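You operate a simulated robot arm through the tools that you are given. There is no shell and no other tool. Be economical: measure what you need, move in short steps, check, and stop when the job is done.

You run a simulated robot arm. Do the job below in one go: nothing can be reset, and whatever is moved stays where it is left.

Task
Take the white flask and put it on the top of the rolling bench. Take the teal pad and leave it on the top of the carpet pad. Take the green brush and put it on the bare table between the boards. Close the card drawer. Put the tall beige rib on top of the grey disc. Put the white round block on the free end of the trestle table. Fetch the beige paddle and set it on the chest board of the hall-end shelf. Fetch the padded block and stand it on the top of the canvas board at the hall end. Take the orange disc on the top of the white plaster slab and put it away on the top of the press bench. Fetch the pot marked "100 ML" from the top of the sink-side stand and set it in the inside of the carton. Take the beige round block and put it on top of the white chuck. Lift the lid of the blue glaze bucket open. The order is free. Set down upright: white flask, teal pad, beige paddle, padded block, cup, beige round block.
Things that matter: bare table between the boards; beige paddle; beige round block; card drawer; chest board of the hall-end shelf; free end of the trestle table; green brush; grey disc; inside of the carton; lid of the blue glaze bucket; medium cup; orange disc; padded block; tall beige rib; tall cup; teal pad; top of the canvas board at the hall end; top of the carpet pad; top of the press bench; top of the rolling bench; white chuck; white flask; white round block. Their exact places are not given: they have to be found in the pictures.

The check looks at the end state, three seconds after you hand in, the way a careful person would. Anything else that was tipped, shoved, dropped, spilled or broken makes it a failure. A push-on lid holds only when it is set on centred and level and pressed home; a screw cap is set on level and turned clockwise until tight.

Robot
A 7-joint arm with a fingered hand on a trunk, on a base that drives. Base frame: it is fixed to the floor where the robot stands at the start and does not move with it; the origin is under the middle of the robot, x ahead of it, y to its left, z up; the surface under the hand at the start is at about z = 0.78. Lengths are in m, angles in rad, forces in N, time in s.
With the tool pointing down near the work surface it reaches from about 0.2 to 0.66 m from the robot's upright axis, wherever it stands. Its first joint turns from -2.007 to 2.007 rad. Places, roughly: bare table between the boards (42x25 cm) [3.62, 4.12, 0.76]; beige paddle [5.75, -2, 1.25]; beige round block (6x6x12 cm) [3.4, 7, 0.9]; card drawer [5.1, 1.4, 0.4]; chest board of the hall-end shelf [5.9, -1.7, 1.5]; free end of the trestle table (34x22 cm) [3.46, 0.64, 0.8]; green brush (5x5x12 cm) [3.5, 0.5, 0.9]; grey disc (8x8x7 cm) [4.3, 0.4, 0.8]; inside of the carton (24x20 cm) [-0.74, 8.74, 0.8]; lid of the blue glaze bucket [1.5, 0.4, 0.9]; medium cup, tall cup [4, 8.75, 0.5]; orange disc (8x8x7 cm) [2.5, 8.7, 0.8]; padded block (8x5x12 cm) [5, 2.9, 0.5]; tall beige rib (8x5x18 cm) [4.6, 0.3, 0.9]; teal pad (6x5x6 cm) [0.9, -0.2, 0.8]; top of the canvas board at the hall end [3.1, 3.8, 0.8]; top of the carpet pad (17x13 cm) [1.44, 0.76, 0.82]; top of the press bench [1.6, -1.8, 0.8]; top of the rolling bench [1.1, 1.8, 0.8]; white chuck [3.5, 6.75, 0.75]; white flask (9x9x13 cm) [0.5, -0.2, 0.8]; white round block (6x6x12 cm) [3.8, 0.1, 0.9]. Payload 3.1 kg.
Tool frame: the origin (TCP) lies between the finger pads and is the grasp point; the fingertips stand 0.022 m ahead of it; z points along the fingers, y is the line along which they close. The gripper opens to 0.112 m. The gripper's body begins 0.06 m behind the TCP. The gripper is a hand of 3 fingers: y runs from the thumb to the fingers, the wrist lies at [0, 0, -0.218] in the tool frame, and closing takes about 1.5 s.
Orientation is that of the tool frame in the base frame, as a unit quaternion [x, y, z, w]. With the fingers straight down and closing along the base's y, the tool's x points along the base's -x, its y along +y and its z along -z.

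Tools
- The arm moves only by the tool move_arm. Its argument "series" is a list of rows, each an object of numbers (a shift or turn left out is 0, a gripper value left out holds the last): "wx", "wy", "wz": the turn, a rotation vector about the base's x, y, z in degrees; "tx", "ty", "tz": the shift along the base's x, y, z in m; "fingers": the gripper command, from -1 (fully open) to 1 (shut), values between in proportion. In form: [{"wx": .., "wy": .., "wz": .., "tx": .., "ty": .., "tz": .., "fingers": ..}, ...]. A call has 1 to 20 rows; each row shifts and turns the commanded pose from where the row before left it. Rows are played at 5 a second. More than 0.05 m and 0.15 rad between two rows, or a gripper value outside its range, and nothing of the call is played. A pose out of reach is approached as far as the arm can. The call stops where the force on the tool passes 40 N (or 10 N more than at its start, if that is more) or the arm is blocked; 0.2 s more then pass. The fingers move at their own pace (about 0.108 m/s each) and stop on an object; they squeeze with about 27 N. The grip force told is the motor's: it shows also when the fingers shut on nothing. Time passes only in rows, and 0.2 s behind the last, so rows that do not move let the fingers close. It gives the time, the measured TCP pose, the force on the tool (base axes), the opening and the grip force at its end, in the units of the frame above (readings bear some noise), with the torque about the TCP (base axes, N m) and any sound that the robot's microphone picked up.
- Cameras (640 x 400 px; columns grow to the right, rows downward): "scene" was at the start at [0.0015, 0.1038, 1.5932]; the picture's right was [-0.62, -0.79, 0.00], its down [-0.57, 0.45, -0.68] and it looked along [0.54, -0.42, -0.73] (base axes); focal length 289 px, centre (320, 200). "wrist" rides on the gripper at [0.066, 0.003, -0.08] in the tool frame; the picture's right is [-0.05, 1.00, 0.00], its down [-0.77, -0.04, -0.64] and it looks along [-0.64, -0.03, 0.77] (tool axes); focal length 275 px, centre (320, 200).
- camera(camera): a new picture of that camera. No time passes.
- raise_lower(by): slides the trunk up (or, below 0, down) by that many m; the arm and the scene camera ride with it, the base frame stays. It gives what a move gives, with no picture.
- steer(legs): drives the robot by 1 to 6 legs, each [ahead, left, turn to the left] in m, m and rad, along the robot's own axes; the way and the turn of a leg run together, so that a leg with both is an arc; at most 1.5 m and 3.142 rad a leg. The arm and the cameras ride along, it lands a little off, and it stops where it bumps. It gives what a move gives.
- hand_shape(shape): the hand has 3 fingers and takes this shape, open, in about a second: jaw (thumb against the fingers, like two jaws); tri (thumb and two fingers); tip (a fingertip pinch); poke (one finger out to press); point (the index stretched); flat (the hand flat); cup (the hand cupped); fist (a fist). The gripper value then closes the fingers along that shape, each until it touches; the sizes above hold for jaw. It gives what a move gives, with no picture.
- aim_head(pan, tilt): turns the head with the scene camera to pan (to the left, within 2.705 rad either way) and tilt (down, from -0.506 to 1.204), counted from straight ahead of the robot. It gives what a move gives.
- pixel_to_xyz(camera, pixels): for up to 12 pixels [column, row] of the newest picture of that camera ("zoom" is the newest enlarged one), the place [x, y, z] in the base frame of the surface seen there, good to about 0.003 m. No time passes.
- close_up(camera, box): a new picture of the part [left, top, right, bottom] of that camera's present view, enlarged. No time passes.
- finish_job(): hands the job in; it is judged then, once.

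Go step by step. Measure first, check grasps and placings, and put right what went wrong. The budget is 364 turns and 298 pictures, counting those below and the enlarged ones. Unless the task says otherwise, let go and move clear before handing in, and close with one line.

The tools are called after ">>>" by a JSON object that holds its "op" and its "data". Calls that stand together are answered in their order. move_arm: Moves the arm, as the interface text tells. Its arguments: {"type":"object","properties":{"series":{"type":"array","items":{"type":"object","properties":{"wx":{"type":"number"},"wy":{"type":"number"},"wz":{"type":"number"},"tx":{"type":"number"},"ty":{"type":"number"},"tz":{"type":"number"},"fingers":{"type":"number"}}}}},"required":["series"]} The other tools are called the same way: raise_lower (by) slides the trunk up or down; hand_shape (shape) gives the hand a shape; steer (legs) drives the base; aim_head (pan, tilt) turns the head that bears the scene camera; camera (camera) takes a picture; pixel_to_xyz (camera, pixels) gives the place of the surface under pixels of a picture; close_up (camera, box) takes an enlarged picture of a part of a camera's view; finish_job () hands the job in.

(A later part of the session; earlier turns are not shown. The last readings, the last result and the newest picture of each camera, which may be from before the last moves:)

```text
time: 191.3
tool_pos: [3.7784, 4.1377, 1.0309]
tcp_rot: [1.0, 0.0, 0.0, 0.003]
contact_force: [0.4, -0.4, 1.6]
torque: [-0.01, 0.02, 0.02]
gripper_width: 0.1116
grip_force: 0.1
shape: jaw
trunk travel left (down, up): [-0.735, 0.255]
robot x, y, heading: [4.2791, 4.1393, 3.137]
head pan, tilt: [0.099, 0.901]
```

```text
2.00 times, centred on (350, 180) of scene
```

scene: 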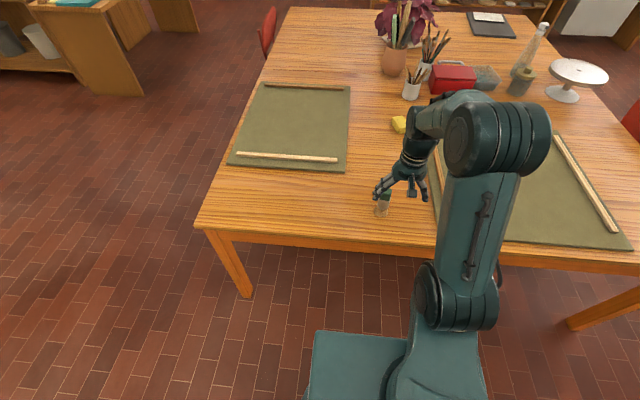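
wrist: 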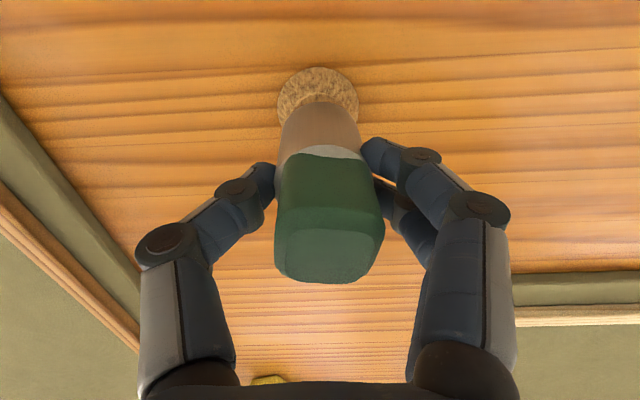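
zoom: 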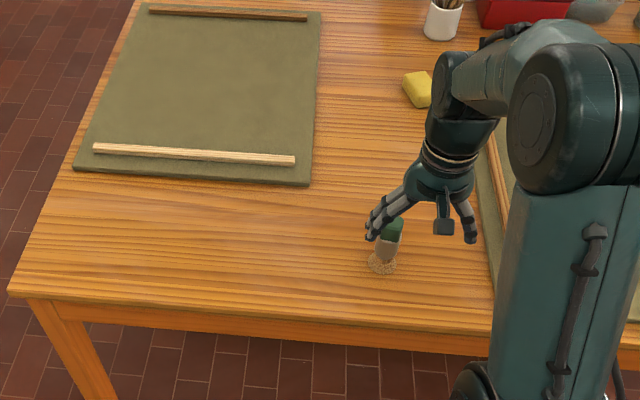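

>>> {"op": "steer", "data": {"legs": [[0, 1.25, 0], [0, 0, 3.14]]}}

>>> {"op": "camera", "data": {"camera": "scene"}}

>>> {"op": "close_up", "data": {"camera": "scene", "box": [200, 80, 500, 280]}}

```text
time: 204.9
tool_pos: [4.7769, 2.8605, 1.0308]
tcp_rot: [0.02, 1.0, 0.003, 0.0]
contact_force: [-0.8, -0.6, 0.0]
torque: [0.0, 0.01, -0.02]
gripper_width: 0.1122
grip_force: 0.0
shape: jaw
trunk travel left (down, up): [-0.735, 0.255]
robot x, y, heading: [4.2783, 2.8809, -0.042]
head pan, tilt: [0.099, 0.901]
```

```text
227 pictures are left
```

scene: 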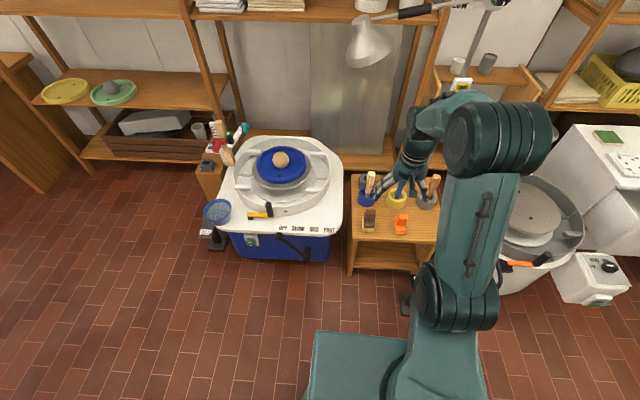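

```text
2.00 times, centred on (350, 180) of scene
```

zoom: 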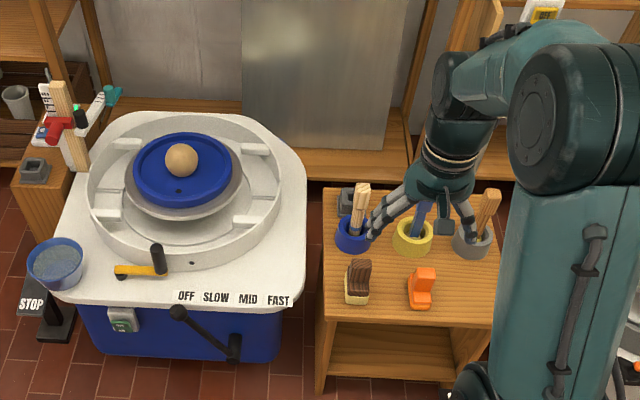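

>>> {"op": "camera", "data": {"camera": "wrist"}}

>>> {"op": "pixel_to_xyz", "data": {"camera": "zoom", "pixels": [[357, 265], [355, 297], [422, 280], [350, 235], [325, 290], [490, 325], [300, 270], [412, 235], [360, 195], [475, 240], [347, 200]]}}

>>> {"op": "close_up", "data": {"camera": "scene", "box": [340, 160, 440, 250]}}

```text
225 pictures are left
```

wrist: 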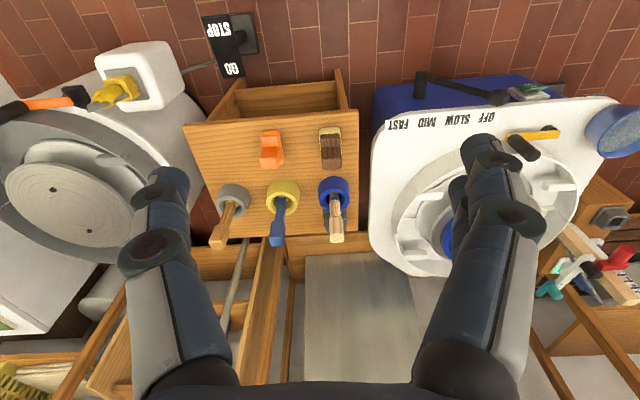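

```text
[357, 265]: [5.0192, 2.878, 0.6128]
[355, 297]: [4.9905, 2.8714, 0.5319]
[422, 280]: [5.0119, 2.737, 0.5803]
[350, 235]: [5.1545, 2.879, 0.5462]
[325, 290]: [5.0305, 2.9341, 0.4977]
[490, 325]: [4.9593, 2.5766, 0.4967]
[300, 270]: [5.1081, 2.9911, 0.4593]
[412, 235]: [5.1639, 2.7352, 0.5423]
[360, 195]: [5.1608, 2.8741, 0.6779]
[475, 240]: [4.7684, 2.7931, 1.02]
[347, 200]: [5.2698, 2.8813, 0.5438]
```

```text
4.44 times, centred on (390, 205) of scene
```

zoom: 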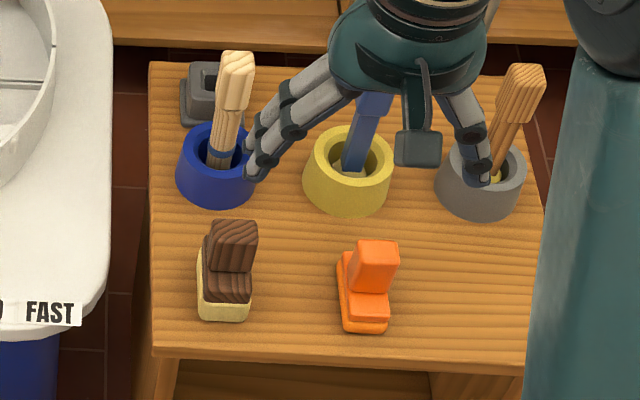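

The padded block has a beige pad, brown wood and upright handle at ~(5.02,2.877), handle top z≈0.613. I approach 0.14 m and lower the trunk.

>>> {"op": "steer", "data": {"legs": [[0.14, 0.0, 0.04]]}}

>>> {"op": "raise_lower", "data": {"by": -0.22}}

>>> {"op": "camera", "data": {"camera": "wrist"}}

```text
time: 206.2
tool_pos: [4.9173, 2.8799, 1.0304]
tcp_rot: [-0.002, 1.0, 0.002, 0.0]
contact_force: [-0.1, -0.1, -0.3]
torque: [0.01, -0.01, 0.02]
gripper_width: 0.1119
grip_force: 0.2
shape: jaw
trunk travel left (down, up): [-0.735, 0.255]
robot x, y, heading: [4.4175, 2.8758, 0.002]
head pan, tilt: [0.099, 0.901]
```

```text
time: 208.6
tool_pos: [4.9176, 2.8791, 0.8111]
tcp_rot: [-0.001, 1.0, 0.003, 0.0]
contact_force: [0.6, -0.7, -0.5]
torque: [-0.02, -0.02, -0.02]
gripper_width: 0.1119
grip_force: 0.0
shape: jaw
trunk travel left (down, up): [-0.515, 0.475]
robot x, y, heading: [4.417, 2.8758, -0.001]
head pan, tilt: [0.099, 0.901]
```

```text
223 pictures are left
```

wrist: 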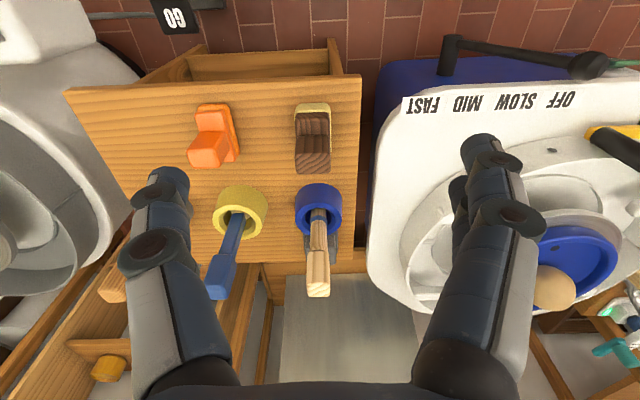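

>>> {"op": "close_up", "data": {"camera": "wrist", "box": [270, 80, 370, 300]}}

>>> {"op": "pixel_to_xyz", "data": {"camera": "wrist", "pixels": [[300, 155], [326, 155], [302, 169], [327, 168], [314, 162], [300, 120], [326, 120], [314, 108], [318, 288], [318, 262], [335, 195]]}}

```text
1.82 times, centred on (320, 190) of wrist
```

zoom: 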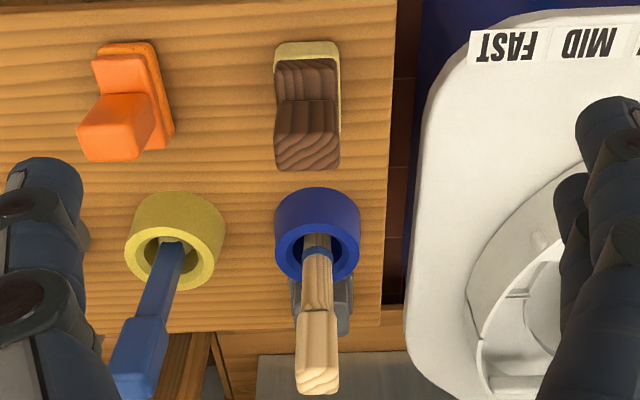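

```text
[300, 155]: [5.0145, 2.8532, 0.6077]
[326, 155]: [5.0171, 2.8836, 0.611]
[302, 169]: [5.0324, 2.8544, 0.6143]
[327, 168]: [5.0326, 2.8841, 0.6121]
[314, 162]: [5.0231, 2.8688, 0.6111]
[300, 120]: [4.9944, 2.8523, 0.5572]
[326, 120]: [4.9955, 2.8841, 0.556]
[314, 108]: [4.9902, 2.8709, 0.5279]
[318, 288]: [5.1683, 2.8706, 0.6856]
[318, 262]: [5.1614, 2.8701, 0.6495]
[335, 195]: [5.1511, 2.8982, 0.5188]
```

Handle centre (5.022,2.869). I descend to z 0.592 and grip.

>>> {"op": "move_arm", "data": {"series": [{"tx": 0.04, "ty": -0.005}, {"tx": 0.04, "ty": -0.005}, {"tx": 0.024}, {"tz": -0.045}, {"tz": -0.045}, {"tz": -0.045}, {"tz": -0.045}, {"tz": -0.03}, {"tz": -0.009}, {}, {"fingers": 1}, {}, {}, {}, {}, {}, {}]}}

>>> {"op": "camera", "data": {"camera": "wrist"}}

```text
time: 212.2
tool_pos: [5.0213, 2.8707, 0.5925]
tcp_rot: [-0.002, 1.0, 0.003, 0.0]
contact_force: [-0.4, 0.8, -0.8]
torque: [0.04, 0.01, -0.03]
gripper_width: 0.0371
grip_force: 26.9
shape: jaw
trunk travel left (down, up): [-0.515, 0.475]
robot x, y, heading: [4.4189, 2.876, 0.005]
head pan, tilt: [0.099, 0.901]
```

```text
221 pictures are left
```

wrist: 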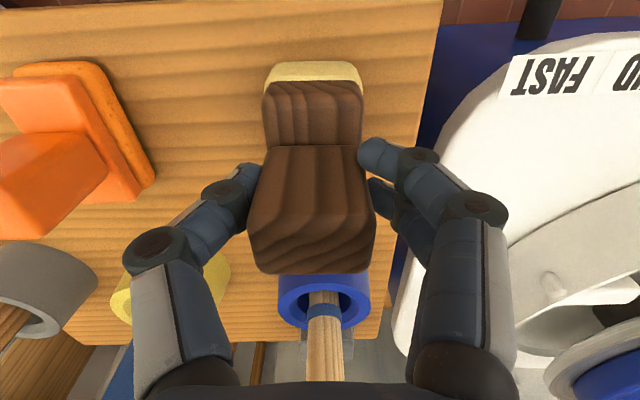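

Gripped (0.037). I lift, raise the trunk, then drive to the table's near side.

>>> {"op": "move_arm", "data": {"series": [{"tz": 0.045}, {"tz": 0.045}, {"tz": 0.045}, {"tz": 0.045}, {"tx": -0.05}, {"tx": -0.05}, {"tx": -0.05}]}}

>>> {"op": "raise_lower", "data": {"by": 0.27}}

>>> {"op": "steer", "data": {"legs": [[-0.3, 0, 0], [0, 0, 1.567], [0, 1.0, 0], [0.24, 0, 0]]}}

>>> {"op": "aim_head", "data": {"pan": 0.1, "tilt": 0.9}}

>>> {"op": "camera", "data": {"camera": "scene"}}

```text
time: 213.8
tool_pos: [4.8717, 2.8711, 0.7722]
tcp_rot: [-0.001, 1.0, 0.002, 0.002]
contact_force: [-0.7, -0.1, -0.9]
torque: [-0.01, 0.01, -0.01]
gripper_width: 0.0331
grip_force: 27.4
shape: jaw
trunk travel left (down, up): [-0.515, 0.475]
robot x, y, heading: [4.4151, 2.879, -0.001]
head pan, tilt: [0.099, 0.901]
```

```text
time: 216.5
tool_pos: [4.8714, 2.8703, 1.0424]
tcp_rot: [-0.001, 1.0, 0.003, 0.0]
contact_force: [-0.2, 0.7, -0.7]
torque: [0.01, 0.02, 0.0]
gripper_width: 0.0329
grip_force: 26.9
shape: jaw
trunk travel left (down, up): [-0.785, 0.205]
robot x, y, heading: [4.4174, 2.8787, -0.007]
head pan, tilt: [0.099, 0.901]
```

```text
time: 228.5
tool_pos: [3.1477, 3.5869, 1.0423]
tcp_rot: [-0.7, 0.715, 0.002, -0.002]
contact_force: [0.5, 0.2, -2.5]
torque: [-0.02, 0.0, -0.01]
gripper_width: 0.0327
grip_force: 26.8
shape: jaw
trunk travel left (down, up): [-0.785, 0.205]
robot x, y, heading: [3.1332, 3.1311, 1.553]
head pan, tilt: [0.099, 0.901]
```

```text
time: 229.1
tool_pos: [3.148, 3.5871, 1.0416]
tcp_rot: [-0.7, 0.715, 0.002, -0.002]
contact_force: [-0.4, 0.3, -2.0]
torque: [-0.01, -0.01, 0.02]
gripper_width: 0.0327
grip_force: 27.3
shape: jaw
trunk travel left (down, up): [-0.785, 0.205]
robot x, y, heading: [3.1303, 3.1315, 1.547]
head pan, tilt: [0.099, 0.901]
```

```text
220 pictures are left
```

scene: 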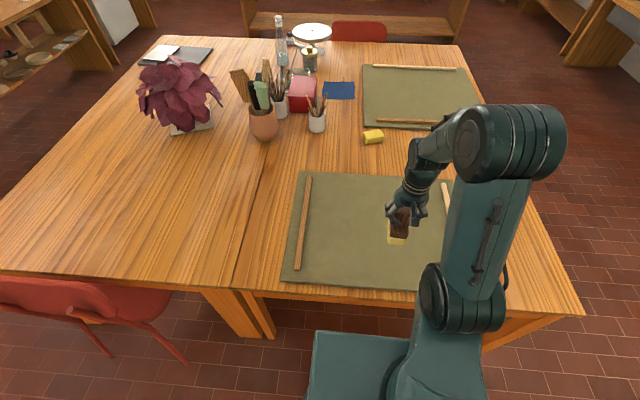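

>>> {"op": "camera", "data": {"camera": "wrist"}}

>>> {"op": "pixel_to_xyz", "data": {"camera": "scene", "pixels": [[350, 225], [370, 200], [335, 260], [290, 275], [440, 200], [300, 175], [398, 240], [397, 220], [388, 240]]}}

>>> {"op": "close_up", "data": {"camera": "scene", "box": [360, 180, 440, 260]}}

```text
219 pictures are left
```

wrist: 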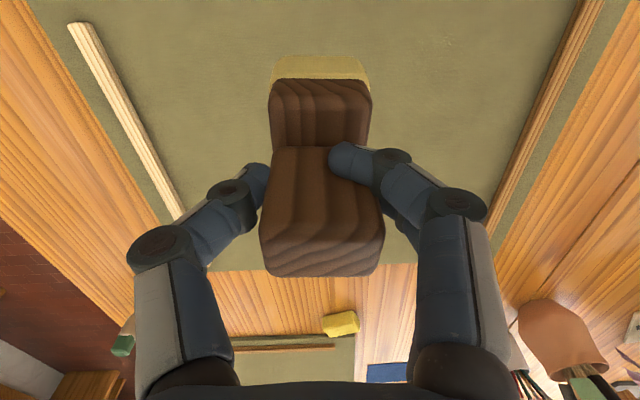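

```text
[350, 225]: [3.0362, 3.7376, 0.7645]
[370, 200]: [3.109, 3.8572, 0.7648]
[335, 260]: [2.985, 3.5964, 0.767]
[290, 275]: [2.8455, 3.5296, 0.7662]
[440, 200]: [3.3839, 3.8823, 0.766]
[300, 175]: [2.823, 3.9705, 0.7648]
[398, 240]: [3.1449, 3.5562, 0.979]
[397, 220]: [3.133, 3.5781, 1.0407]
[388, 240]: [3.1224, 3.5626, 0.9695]
```

```text
5.00 times, centred on (400, 220) of scene
```

zoom: 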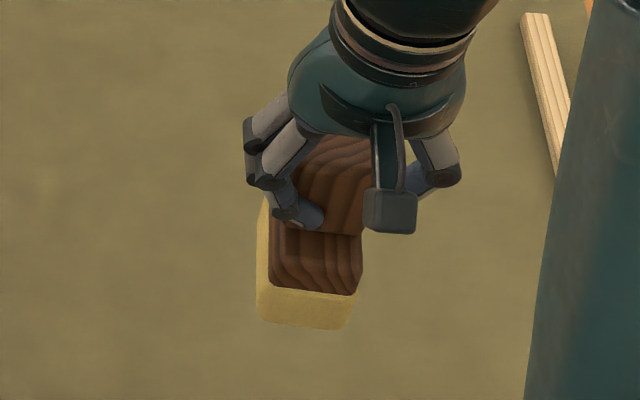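

One finger wraps the handle's edge but the block hangs level. I move to (3.13,3.73) and lower to the canvas board (z 0.765).

>>> {"op": "move_arm", "data": {"series": [{"ty": 0.045}, {"ty": 0.045}, {"ty": 0.045}, {"tz": -0.045}, {"tz": -0.045}, {"tz": -0.045}, {"tz": -0.03}, {"tz": -0.01}, {}, {"tz": -0.003}, {}, {"tz": -0.002}, {}]}}

>>> {"op": "camera", "data": {"camera": "wrist"}}

>>> {"op": "close_up", "data": {"camera": "scene", "box": [350, 140, 450, 240]}}

```text
time: 231.9
tool_pos: [3.1489, 3.7214, 0.8614]
tcp_rot: [-0.7, 0.714, 0.001, -0.002]
contact_force: [0.2, 0.8, -2.0]
torque: [-0.04, -0.06, 0.02]
gripper_width: 0.032
grip_force: 26.9
shape: jaw
trunk travel left (down, up): [-0.785, 0.205]
robot x, y, heading: [3.1321, 3.1321, 1.552]
head pan, tilt: [0.099, 0.901]
```

```text
217 pictures are left
```

wrist: 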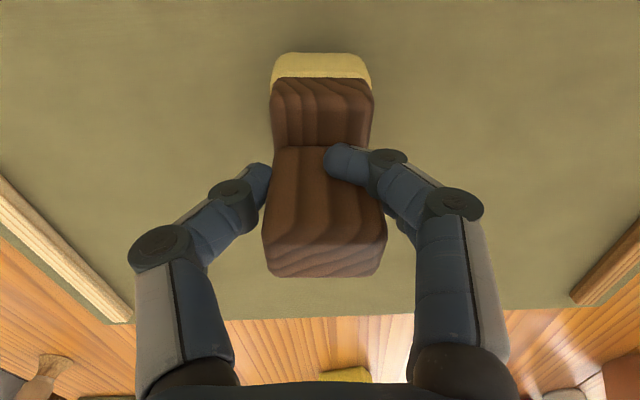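

```text
4.00 times, centred on (400, 190) of scene
```

zoom: 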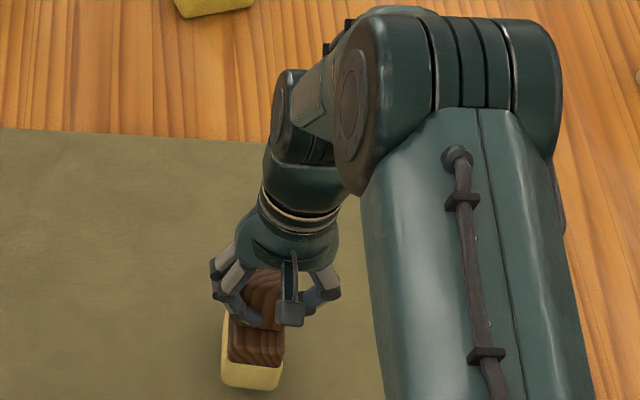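

Still no contact; I lower in 2 mm steps.

>>> {"op": "move_arm", "data": {"series": [{"tz": -0.002}, {}, {"tz": -0.002}, {}, {"tz": -0.002}, {}]}}

```text
time: 233.3
tool_pos: [3.147, 3.7209, 0.856]
tcp_rot: [-0.7, 0.714, 0.003, -0.001]
contact_force: [0.4, -2.4, 6.4]
torque: [0.07, 0.08, 0.04]
gripper_width: 0.0322
grip_force: 27.1
shape: jaw
trunk travel left (down, up): [-0.785, 0.205]
robot x, y, heading: [3.1335, 3.1278, 1.545]
head pan, tilt: [0.099, 0.901]
```

>>> {"op": "move_arm", "data": {"series": [{"fingers": 0.2}, {}, {}, {"fingers": -0.3}, {}, {}, {}]}}

>>> {"op": "camera", "data": {"camera": "wrist"}}

```text
time: 234.9
tool_pos: [3.148, 3.7224, 0.8564]
tcp_rot: [-0.7, 0.714, 0.003, -0.002]
contact_force: [0.5, 0.1, -0.6]
torque: [-0.01, 0.0, 0.01]
gripper_width: 0.0724
grip_force: 0.0
shape: jaw
trunk travel left (down, up): [-0.785, 0.205]
robot x, y, heading: [3.1318, 3.1326, 1.553]
head pan, tilt: [0.099, 0.901]
```

```text
215 pictures are left
```

wrist: 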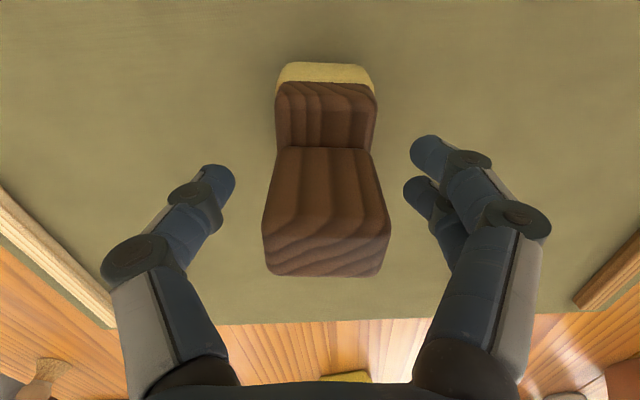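

The padded block stands. I lift off and drive to the card drawer.

>>> {"op": "move_arm", "data": {"series": [{"tz": 0.03}, {"tz": 0.045}, {"tz": 0.045}, {"tz": 0.045}, {"ty": -0.045}, {"ty": -0.045}]}}

>>> {"op": "steer", "data": {"legs": [[-0.3, 0, 0.02], [-1.2, -1.0, -1.571]]}}

>>> {"op": "aim_head", "data": {"pan": 0.0, "tilt": 0.7}}

>>> {"op": "camera", "data": {"camera": "scene"}}

```text
time: 236.3
tool_pos: [3.1486, 3.6306, 1.0223]
tcp_rot: [-0.7, 0.714, 0.002, -0.001]
contact_force: [0.7, -1.0, -0.2]
torque: [0.02, -0.02, 0.0]
gripper_width: 0.0725
grip_force: 0.1
shape: jaw
trunk travel left (down, up): [-0.785, 0.205]
robot x, y, heading: [3.131, 3.1311, 1.546]
head pan, tilt: [0.099, 0.901]
```

```text
refused: leg 2 is longer than a leg can be; nothing moved
```

```text
time: 237.0
tool_pos: [3.1479, 3.6327, 1.022]
tcp_rot: [-0.7, 0.715, 0.002, -0.002]
contact_force: [0.8, -0.3, 0.8]
torque: [-0.02, 0.01, -0.01]
gripper_width: 0.0725
grip_force: 0.0
shape: jaw
trunk travel left (down, up): [-0.785, 0.205]
robot x, y, heading: [3.1322, 3.1308, 1.551]
head pan, tilt: [0.0, 0.7]
```

```text
214 pictures are left
```

scene: 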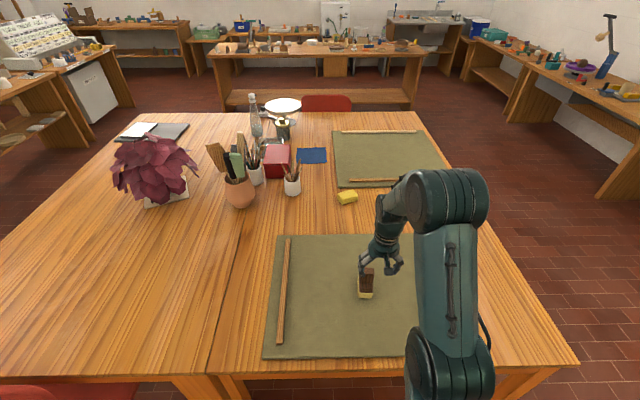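

>>> {"op": "steer", "data": {"legs": [[-1.45, 0, 0.02], [-0.15, 0, 0], [0, 0, -1.571], [1.1, 0, 0]]}}

>>> {"op": "camera", "data": {"camera": "scene"}}

```text
time: 254.2
tool_pos: [4.7127, 1.5187, 1.0218]
tcp_rot: [0.009, 1.0, 0.003, 0.0]
contact_force: [0.2, -0.2, -0.3]
torque: [-0.02, -0.01, -0.01]
gripper_width: 0.0724
grip_force: 0.1
shape: jaw
trunk travel left (down, up): [-0.785, 0.205]
robot x, y, heading: [4.214, 1.5392, -0.017]
head pan, tilt: [0.0, 0.7]
```

```text
213 pictures are left
```

scene: 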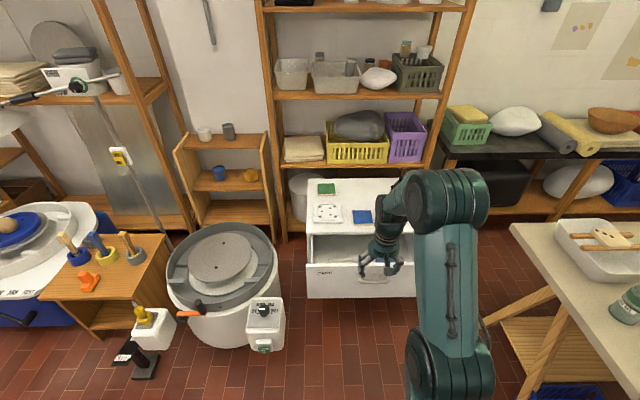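

>>> {"op": "pixel_to_xyz", "data": {"camera": "scene", "pixels": [[308, 265], [413, 265], [375, 278], [375, 295], [310, 230], [330, 280], [312, 240], [380, 265], [350, 235], [310, 180], [265, 335], [390, 200]]}}

>>> {"op": "close_up", "data": {"camera": "scene", "box": [280, 160, 440, 320]}}

```text
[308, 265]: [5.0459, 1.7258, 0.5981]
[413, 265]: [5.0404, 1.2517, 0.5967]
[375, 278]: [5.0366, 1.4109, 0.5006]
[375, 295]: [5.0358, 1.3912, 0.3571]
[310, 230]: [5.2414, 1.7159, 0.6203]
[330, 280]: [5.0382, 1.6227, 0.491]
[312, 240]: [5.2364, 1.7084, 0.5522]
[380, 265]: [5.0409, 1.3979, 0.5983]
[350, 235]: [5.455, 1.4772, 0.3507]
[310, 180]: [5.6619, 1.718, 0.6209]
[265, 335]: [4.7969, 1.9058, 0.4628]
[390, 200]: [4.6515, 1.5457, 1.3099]
```

```text
2.50 times, centred on (360, 240) of scene
```

zoom: 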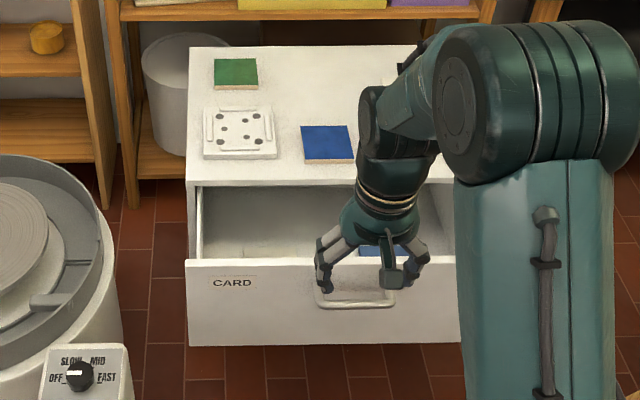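

Drawer front at x≈5.04 (y 1.25–1.73, z 0.36–0.60); cabinet face at x≈5.24. I'll push above the handle with shut fingers at y≈1.49, z≈0.567.

>>> {"op": "move_arm", "data": {"series": [{"tx": -0.05, "fingers": 1}, {"tx": -0.05}, {"tx": -0.04}, {}, {}, {}]}}

>>> {"op": "steer", "data": {"legs": [[0.36, -0.05, 0.017]]}}

>>> {"op": "raise_lower", "data": {"by": -0.3}}

>>> {"op": "camera", "data": {"camera": "scene"}}

>>> {"op": "camera", "data": {"camera": "wrist"}}

```text
time: 255.6
tool_pos: [4.5726, 1.5183, 1.0204]
tcp_rot: [0.009, 1.0, 0.003, 0.0]
contact_force: [-0.3, 1.0, 0.2]
torque: [0.01, 0.01, 0.03]
gripper_width: 0.0001
grip_force: 27.3
shape: jaw
trunk travel left (down, up): [-0.785, 0.205]
robot x, y, heading: [4.2112, 1.5356, -0.018]
head pan, tilt: [0.0, 0.7]
```

```text
time: 257.9
tool_pos: [4.9303, 1.4719, 1.0207]
tcp_rot: [0.0, 1.0, 0.002, 0.0]
contact_force: [0.4, 0.1, 0.2]
torque: [-0.01, -0.01, -0.01]
gripper_width: 0.0
grip_force: 27.1
shape: jaw
trunk travel left (down, up): [-0.785, 0.205]
robot x, y, heading: [4.5683, 1.4784, -0.003]
head pan, tilt: [0.0, 0.7]
```

```text
time: 260.9
tool_pos: [4.9318, 1.4717, 0.7216]
tcp_rot: [0.0, 1.0, 0.002, 0.0]
contact_force: [0.2, 0.1, 0.5]
torque: [-0.01, -0.01, 0.01]
gripper_width: 0.0
grip_force: 27.1
shape: jaw
trunk travel left (down, up): [-0.485, 0.505]
robot x, y, heading: [4.5719, 1.4795, -0.003]
head pan, tilt: [0.0, 0.7]
```

```text
211 pictures are left
```

scene: 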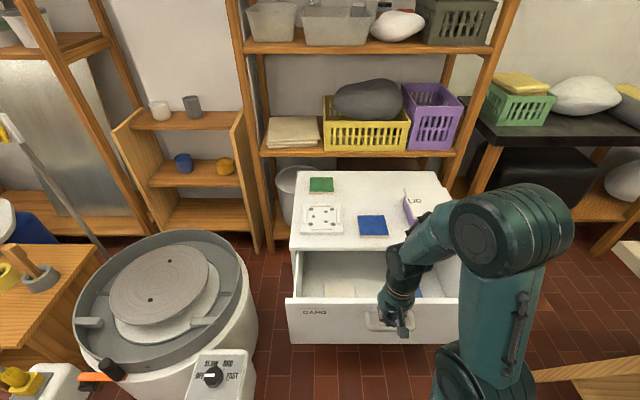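

```text
210 pictures are left
```

wrist: 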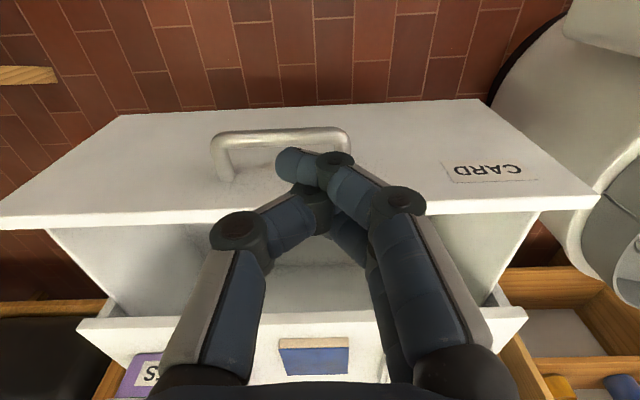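

>>> {"op": "move_arm", "data": {"series": [{"ty": 0.018, "tz": -0.04}, {"tz": -0.045}, {"tz": -0.045}, {"tz": -0.022}, {"tx": 0.03}, {"tx": 0.03}, {"tx": 0.02}, {"tx": 0.02}, {"tx": 0.02}, {}]}}

>>> {"op": "camera", "data": {"camera": "scene"}}

```text
time: 263.1
tool_pos: [5.0509, 1.4899, 0.5692]
tcp_rot: [0.0, 1.0, 0.003, 0.001]
contact_force: [-0.4, 0.2, 0.5]
torque: [-0.03, -0.01, 0.01]
gripper_width: 0.0
grip_force: 26.8
shape: jaw
trunk travel left (down, up): [-0.485, 0.505]
robot x, y, heading: [4.5714, 1.4818, 0.005]
head pan, tilt: [0.0, 0.7]
```

```text
209 pictures are left
```

scene: 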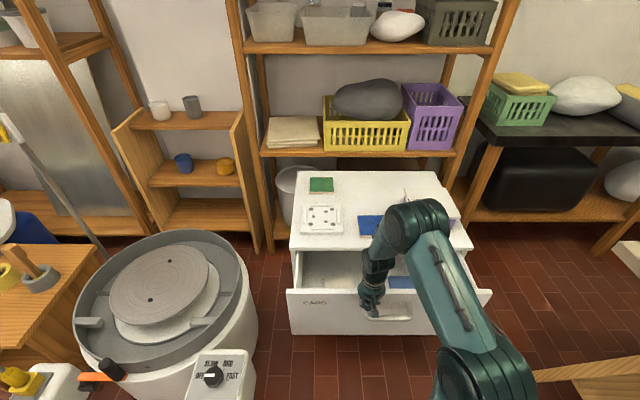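

The drawer is moving in freely. I continue pushing until it stops.

>>> {"op": "move_arm", "data": {"series": [{"tx": 0.025}, {"tx": 0.025}, {"tx": 0.025}, {"tx": 0.025}, {"tx": 0.02}, {"tx": 0.015}, {"tx": 0.01}, {"tx": 0.01}, {"tx": 0.01}, {}]}}

>>> {"op": "camera", "data": {"camera": "scene"}}

```text
time: 265.3
tool_pos: [5.2146, 1.4888, 0.5683]
tcp_rot: [0.0, 1.0, 0.002, -0.001]
contact_force: [-7.2, -0.6, -0.5]
torque: [0.0, -0.24, 0.15]
gripper_width: 0.0
grip_force: 27.0
shape: jaw
trunk travel left (down, up): [-0.485, 0.505]
robot x, y, heading: [4.5709, 1.4762, -0.0]
head pan, tilt: [0.0, 0.7]
```

```text
208 pictures are left
```

scene: 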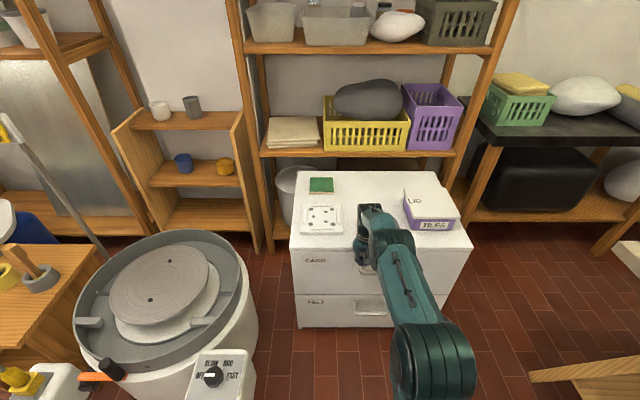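

Looks closed with 7 N resistance; I press slightly more, then back off.

>>> {"op": "move_arm", "data": {"series": [{"tx": 0.006}, {}, {}, {"tx": -0.03}, {"tx": -0.04}, {"tx": -0.04}, {"tx": -0.04}, {"tz": 0.04}, {"tz": 0.04}]}}

>>> {"op": "camera", "data": {"camera": "scene"}}

>>> {"op": "pixel_to_xyz", "data": {"camera": "scene", "pixels": [[300, 270], [300, 315], [340, 275], [440, 280], [300, 245]]}}

```text
time: 266.1
tool_pos: [5.2164, 1.4887, 0.5677]
tcp_rot: [-0.001, 1.0, 0.0, -0.006]
contact_force: [-14.5, -0.9, 4.9]
torque: [0.1, -0.58, 0.31]
gripper_width: 0.0
grip_force: 27.1
shape: jaw
trunk travel left (down, up): [-0.485, 0.505]
robot x, y, heading: [4.5692, 1.4805, -0.0]
head pan, tilt: [0.0, 0.7]
stopped in row 3: the force on the tool passed its limit at 41 N (the readings are from after the stop); the commanded pose is now the measured one
```

```text
207 pictures are left
```

scene: 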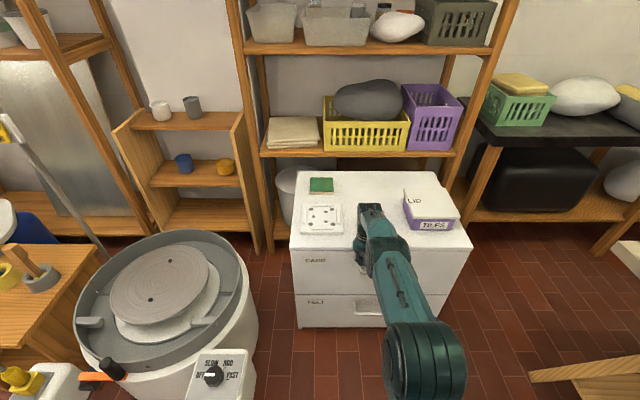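

```text
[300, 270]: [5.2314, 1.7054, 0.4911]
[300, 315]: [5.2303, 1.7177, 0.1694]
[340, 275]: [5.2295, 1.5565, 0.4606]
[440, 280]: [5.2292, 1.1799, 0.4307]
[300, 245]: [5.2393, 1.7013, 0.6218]
```

Fully shut (front flush at x 5.23). I back off and go on.

>>> {"op": "move_arm", "data": {"series": [{"tx": -0.03}, {"tx": -0.04}, {"tx": -0.04}, {"tx": -0.04}, {"tz": 0.04}, {"tz": 0.04}]}}

>>> {"op": "raise_lower", "data": {"by": 0.4}}

>>> {"op": "steer", "data": {"legs": [[-1.45, 0.1, 0], [-0.5, 0, 0], [0, -1.4, 0], [0, -0.9, 0]]}}

>>> {"op": "aim_head", "data": {"pan": 0.35, "tilt": 0.5}}

>>> {"op": "camera", "data": {"camera": "scene"}}

```text
time: 267.4
tool_pos: [5.0688, 1.4896, 0.6481]
tcp_rot: [-0.001, 1.0, 0.002, -0.006]
contact_force: [0.0, 0.0, -0.2]
torque: [0.0, 0.0, -0.01]
gripper_width: 0.0003
grip_force: 26.9
shape: jaw
trunk travel left (down, up): [-0.485, 0.505]
robot x, y, heading: [4.5703, 1.4786, 0.003]
head pan, tilt: [0.0, 0.7]
```

```text
time: 271.3
tool_pos: [5.0692, 1.4879, 1.0471]
tcp_rot: [-0.001, 1.0, 0.002, -0.005]
contact_force: [-0.6, 0.1, 0.5]
torque: [-0.01, 0.01, 0.02]
gripper_width: 0.0
grip_force: 26.8
shape: jaw
trunk travel left (down, up): [-0.885, 0.105]
robot x, y, heading: [4.5696, 1.4833, -0.002]
head pan, tilt: [0.0, 0.7]
```

```text
time: 291.9
tool_pos: [3.1368, -0.7018, 1.0481]
tcp_rot: [-0.004, 1.0, 0.001, -0.006]
contact_force: [0.8, 0.8, 0.1]
torque: [-0.03, -0.03, -0.02]
gripper_width: 0.0
grip_force: 27.2
shape: jaw
trunk travel left (down, up): [-0.885, 0.105]
robot x, y, heading: [2.639, -0.7115, 0.007]
head pan, tilt: [0.0, 0.7]
```

```text
time: 292.7
tool_pos: [3.1371, -0.7006, 1.0485]
tcp_rot: [-0.004, 1.0, 0.002, -0.006]
contact_force: [0.5, -0.2, -0.1]
torque: [0.01, 0.01, 0.03]
gripper_width: 0.0
grip_force: 27.3
shape: jaw
trunk travel left (down, up): [-0.885, 0.105]
robot x, y, heading: [2.6342, -0.7136, 0.003]
head pan, tilt: [0.351, 0.499]
```

```text
206 pictures are left
```

scene: 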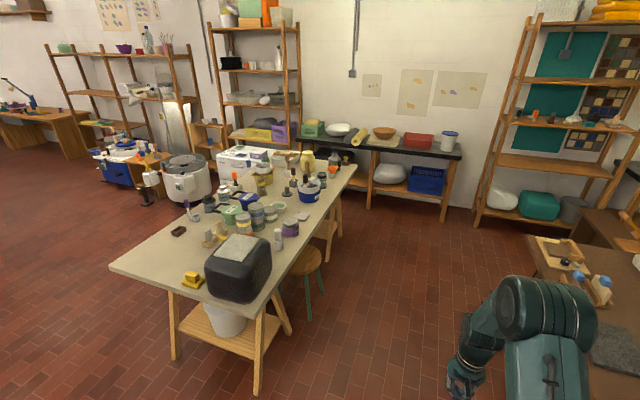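

>>> {"op": "pixel_to_xyz", "data": {"camera": "scene", "pixels": [[307, 262], [322, 290], [309, 315], [278, 235], [260, 300], [355, 168], [535, 240], [528, 255], [260, 385], [335, 245], [292, 190], [300, 215]]}}

>>> {"op": "close_up", "data": {"camera": "scene", "box": [180, 130, 360, 260]}}

```text
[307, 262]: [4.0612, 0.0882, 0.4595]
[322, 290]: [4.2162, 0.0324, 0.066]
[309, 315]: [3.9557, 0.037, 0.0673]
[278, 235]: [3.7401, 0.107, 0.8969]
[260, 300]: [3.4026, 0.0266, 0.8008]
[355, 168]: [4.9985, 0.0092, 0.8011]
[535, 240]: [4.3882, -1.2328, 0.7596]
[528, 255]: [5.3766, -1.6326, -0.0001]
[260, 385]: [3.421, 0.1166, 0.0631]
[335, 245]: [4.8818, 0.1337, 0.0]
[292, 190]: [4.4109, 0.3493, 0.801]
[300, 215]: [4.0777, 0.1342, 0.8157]
```

```text
3.08 times, centred on (270, 195) of scene
```

zoom: 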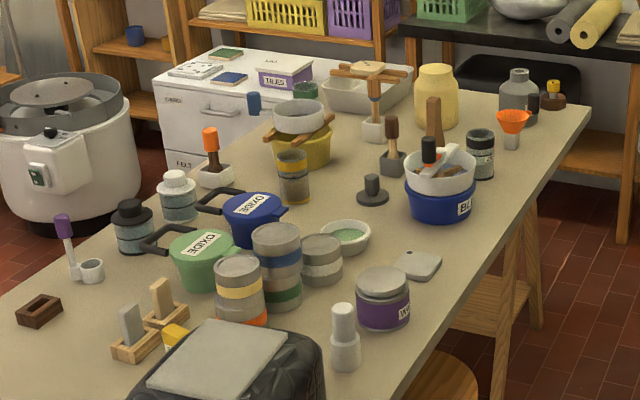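

>>> {"op": "pixel_to_xyz", "data": {"camera": "zoom", "pixels": [[372, 195], [372, 180], [374, 130], [375, 80], [434, 110], [392, 165], [391, 130], [440, 90], [342, 310], [345, 360], [345, 75], [405, 70]]}}

>>> {"op": "close_up", "data": {"camera": "scene", "box": [265, 140, 335, 200]}}

```text
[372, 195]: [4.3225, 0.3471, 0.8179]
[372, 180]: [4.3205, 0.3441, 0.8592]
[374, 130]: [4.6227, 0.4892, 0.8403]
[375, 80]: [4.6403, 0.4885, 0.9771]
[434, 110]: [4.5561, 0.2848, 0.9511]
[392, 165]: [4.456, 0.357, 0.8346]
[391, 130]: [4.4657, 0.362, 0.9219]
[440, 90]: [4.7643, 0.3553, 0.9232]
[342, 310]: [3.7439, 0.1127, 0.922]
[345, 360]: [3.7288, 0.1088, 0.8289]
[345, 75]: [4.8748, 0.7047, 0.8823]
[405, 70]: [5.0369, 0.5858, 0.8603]
```

```text
6.67 times, centred on (300, 170) of scene
```

zoom: 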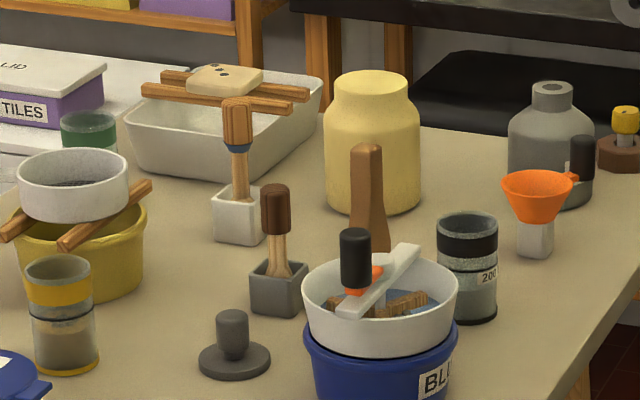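

The aisle is free. First the white round block at (3.74,0.11). I drive to (3.74,-0.5) and face the table.

>>> {"op": "steer", "data": {"legs": [[1.1, 0.05, 0], [0, 0, 1.57]]}}

>>> {"op": "aim_head", "data": {"pan": 0.0, "tilt": 0.8}}

>>> {"op": "move_arm", "data": {"series": [{"fingers": -1}, {}, {}, {}]}}

>>> {"op": "camera", "data": {"camera": "scene"}}

>>> {"op": "camera", "data": {"camera": "wrist"}}

```text
time: 302.2
tool_pos: [3.7361, -0.1596, 1.0472]
tcp_rot: [0.708, -0.707, 0.003, 0.005]
contact_force: [0.0, -0.3, -0.5]
torque: [0.0, -0.01, 0.0]
gripper_width: 0.0002
grip_force: 27.1
shape: jaw
trunk travel left (down, up): [-0.885, 0.105]
robot x, y, heading: [3.7417, -0.6566, 1.567]
head pan, tilt: [0.351, 0.499]
```

```text
time: 303.1
tool_pos: [3.7357, -0.1603, 1.0483]
tcp_rot: [-0.707, 0.707, -0.003, -0.005]
contact_force: [-0.1, -0.6, -0.2]
torque: [0.0, 0.0, -0.03]
gripper_width: 0.0
grip_force: 26.9
shape: jaw
trunk travel left (down, up): [-0.885, 0.105]
robot x, y, heading: [3.7424, -0.6602, 1.566]
head pan, tilt: [0.0, 0.799]
```

```text
time: 304.1
tool_pos: [3.7351, -0.1588, 1.0472]
tcp_rot: [-0.707, 0.707, -0.003, -0.005]
contact_force: [-0.5, -0.3, -0.1]
torque: [-0.01, -0.03, 0.03]
gripper_width: 0.1121
grip_force: 0.0
shape: jaw
trunk travel left (down, up): [-0.885, 0.105]
robot x, y, heading: [3.7428, -0.659, 1.571]
head pan, tilt: [0.0, 0.799]
```

```text
203 pictures are left
```

scene: 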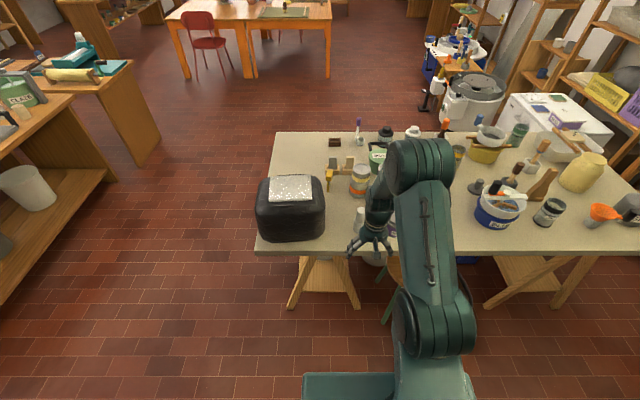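

```text
202 pictures are left
```

wrist: 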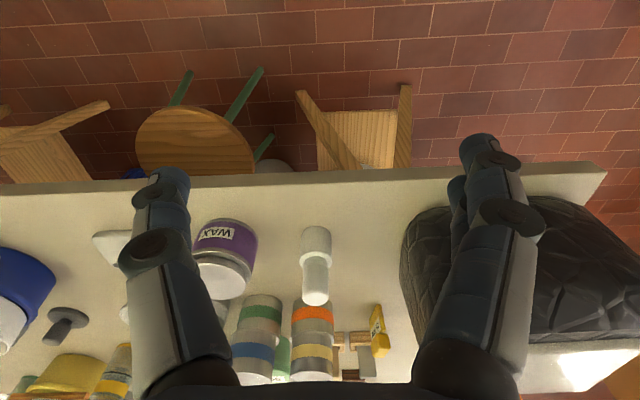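

>>> {"op": "steer", "data": {"legs": [[0.18, 0, 0]]}}

>>> {"op": "camera", "data": {"camera": "wrist"}}

```text
time: 305.6
tool_pos: [3.7354, 0.0203, 1.047]
tcp_rot: [-0.707, 0.708, -0.002, -0.004]
contact_force: [-0.1, -0.2, 0.1]
torque: [0.01, 0.0, 0.0]
gripper_width: 0.1121
grip_force: 0.0
shape: jaw
trunk travel left (down, up): [-0.885, 0.105]
robot x, y, heading: [3.7467, -0.4801, 1.566]
head pan, tilt: [0.0, 0.799]
```

```text
201 pictures are left
```

wrist: 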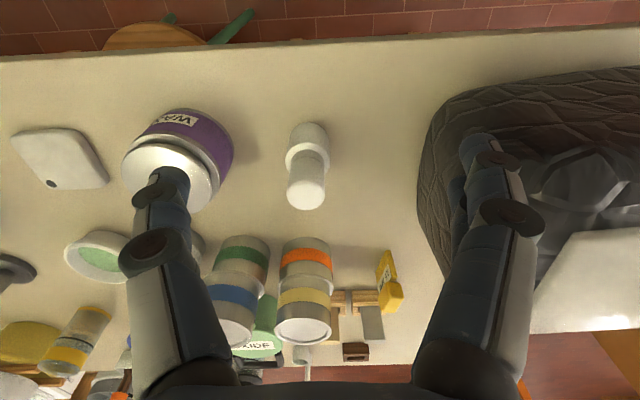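

>>> {"op": "close_up", "data": {"camera": "wrist", "box": [240, 100, 370, 220]}}

>>> {"op": "pixel_to_xyz", "data": {"camera": "wrist", "pixels": [[305, 195], [290, 195], [321, 195], [305, 205], [308, 183], [288, 152], [328, 152], [308, 128], [308, 160], [425, 160], [233, 160], [200, 200]]}}

```text
3.33 times, centred on (305, 160) of wrist
```

zoom: 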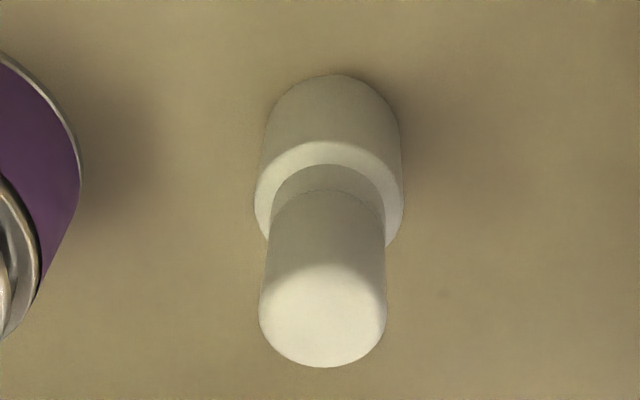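

```text
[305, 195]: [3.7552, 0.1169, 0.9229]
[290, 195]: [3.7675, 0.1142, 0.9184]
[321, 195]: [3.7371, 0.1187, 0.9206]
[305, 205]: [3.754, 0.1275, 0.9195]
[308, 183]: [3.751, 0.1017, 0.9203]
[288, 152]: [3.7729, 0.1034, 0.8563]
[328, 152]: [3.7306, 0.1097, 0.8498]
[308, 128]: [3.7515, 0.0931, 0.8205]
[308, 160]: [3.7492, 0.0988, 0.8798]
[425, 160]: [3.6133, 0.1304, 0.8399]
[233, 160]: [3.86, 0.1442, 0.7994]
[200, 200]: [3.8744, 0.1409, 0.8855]
```

Neck centre (3.7525,0.115), top 0.921. I descend with slightly narrowed fingers and grip at z 0.892.

>>> {"op": "move_arm", "data": {"series": [{"tx": 0.006, "ty": 0.045, "fingers": -0.3}, {"tx": 0.006, "ty": 0.045}, {"tx": 0.005, "ty": 0.005}, {"tz": -0.045}, {"tz": -0.045}, {"tz": -0.045}, {"tz": -0.02}, {}, {"fingers": 1}, {}, {}, {}, {}, {}, {}]}}

>>> {"op": "camera", "data": {"camera": "wrist"}}

```text
time: 308.8
tool_pos: [3.7537, 0.114, 0.8921]
tcp_rot: [0.707, -0.707, 0.003, 0.005]
contact_force: [-0.6, 0.3, 1.3]
torque: [0.03, 0.07, -0.02]
gripper_width: 0.0272
grip_force: 27.2
shape: jaw
trunk travel left (down, up): [-0.885, 0.105]
robot x, y, heading: [3.7393, -0.48, 1.566]
head pan, tilt: [0.0, 0.799]
```

```text
199 pictures are left
```

wrist: 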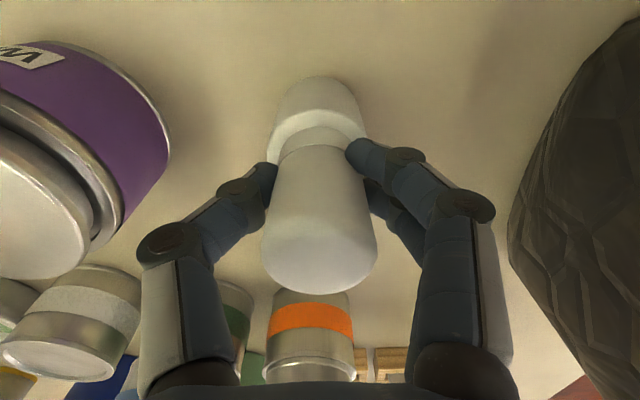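

Held. I lift and drive round to the free end.

>>> {"op": "move_arm", "data": {"series": [{"tz": 0.045}, {"tz": 0.045}, {"tz": 0.045}, {"tz": 0.045}, {"ty": -0.05}, {"ty": -0.05}]}}

>>> {"op": "steer", "data": {"legs": [[-0.2, 0, 0], [0, 1.3, 0], [1.32, 0, 0], [0, 0, -1.566], [0.45, 0, 0]]}}

>>> {"op": "aim_head", "data": {"pan": 0.0, "tilt": 0.9}}

>>> {"op": "camera", "data": {"camera": "scene"}}

>>> {"op": "camera", "data": {"camera": "wrist"}}

```text
time: 310.2
tool_pos: [3.7533, 0.0138, 1.0729]
tcp_rot: [-0.706, 0.708, -0.001, -0.005]
contact_force: [-0.1, -0.6, -3.2]
torque: [-0.02, 0.02, 0.03]
gripper_width: 0.0266
grip_force: 26.8
shape: jaw
trunk travel left (down, up): [-0.885, 0.105]
robot x, y, heading: [3.7432, -0.4814, 1.567]
head pan, tilt: [0.0, 0.799]
```

```text
time: 330.3
tool_pos: [3.3594, 0.6465, 1.0717]
tcp_rot: [-0.011, 1.0, 0.002, -0.005]
contact_force: [-1.2, 0.4, -4.3]
torque: [0.02, 0.04, 0.0]
gripper_width: 0.0262
grip_force: 26.6
shape: jaw
trunk travel left (down, up): [-0.885, 0.105]
robot x, y, heading: [2.8651, 0.6461, 0.022]
head pan, tilt: [0.0, 0.799]
```

```text
time: 331.0
tool_pos: [3.359, 0.646, 1.0722]
tcp_rot: [-0.012, 1.0, 0.002, -0.005]
contact_force: [1.0, 0.3, -3.0]
torque: [-0.01, 0.02, 0.03]
gripper_width: 0.0261
grip_force: 26.6
shape: jaw
trunk travel left (down, up): [-0.885, 0.105]
robot x, y, heading: [2.8643, 0.6436, 0.018]
head pan, tilt: [0.0, 0.901]
```

```text
198 pictures are left
```

scene: 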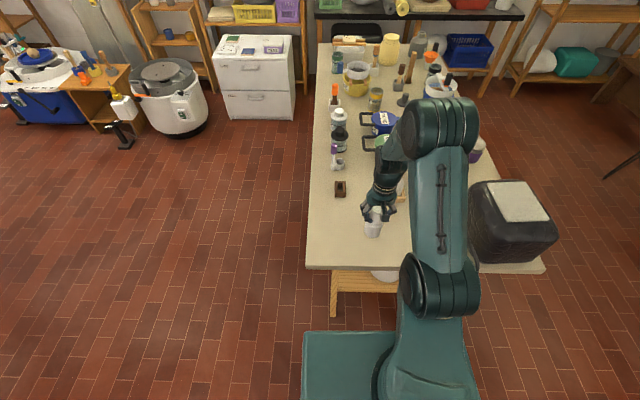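

```text
197 pictures are left
```

wrist: 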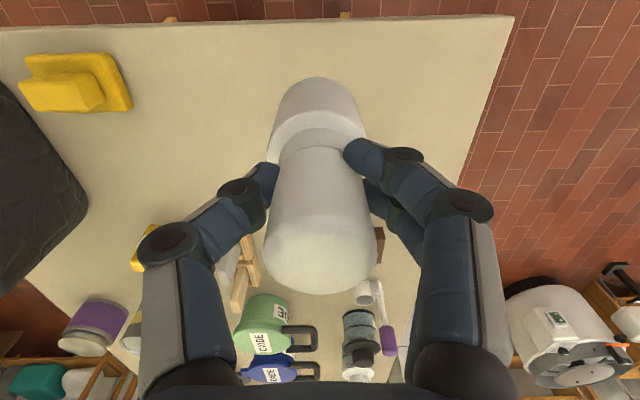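

I set it at (3.465,0.645).

>>> {"op": "move_arm", "data": {"series": [{"tx": 0.045}, {"tx": 0.045}, {"tx": 0.016}, {"tz": -0.045}, {"tz": -0.045}, {"tz": -0.045}, {"tz": -0.03}, {"tz": -0.01}, {}, {"tz": -0.003}, {}, {"tz": -0.002}, {}]}}

```text
time: 333.8
tool_pos: [3.4641, 0.6453, 0.8922]
tcp_rot: [-0.012, 1.0, 0.002, -0.004]
contact_force: [0.8, -0.9, 7.3]
torque: [0.08, 0.04, -0.01]
gripper_width: 0.0266
grip_force: 26.8
shape: jaw
trunk travel left (down, up): [-0.885, 0.105]
robot x, y, heading: [2.8638, 0.6439, 0.017]
head pan, tilt: [0.0, 0.901]
```

>>> {"op": "move_arm", "data": {"series": [{"fingers": 0.2}, {}, {}, {"fingers": -0.3}, {}, {}, {"tz": 0.03}, {"tz": 0.045}, {"tz": 0.045}, {"tz": 0.045}, {"tx": -0.05}, {"tx": -0.05}]}}

>>> {"op": "camera", "data": {"camera": "wrist"}}

```text
time: 336.4
tool_pos: [3.3615, 0.6466, 1.0588]
tcp_rot: [-0.011, 1.0, 0.003, -0.004]
contact_force: [-0.8, 0.1, 0.6]
torque: [-0.01, 0.0, 0.01]
gripper_width: 0.0725
grip_force: 0.0
shape: jaw
trunk travel left (down, up): [-0.885, 0.105]
robot x, y, heading: [2.8611, 0.6426, 0.019]
head pan, tilt: [0.0, 0.901]
```

```text
196 pictures are left
```

wrist: 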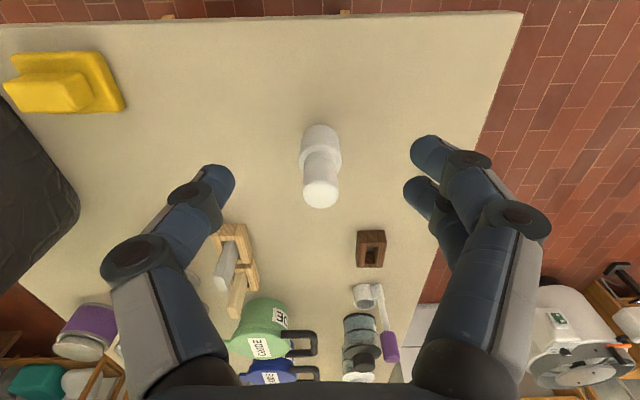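

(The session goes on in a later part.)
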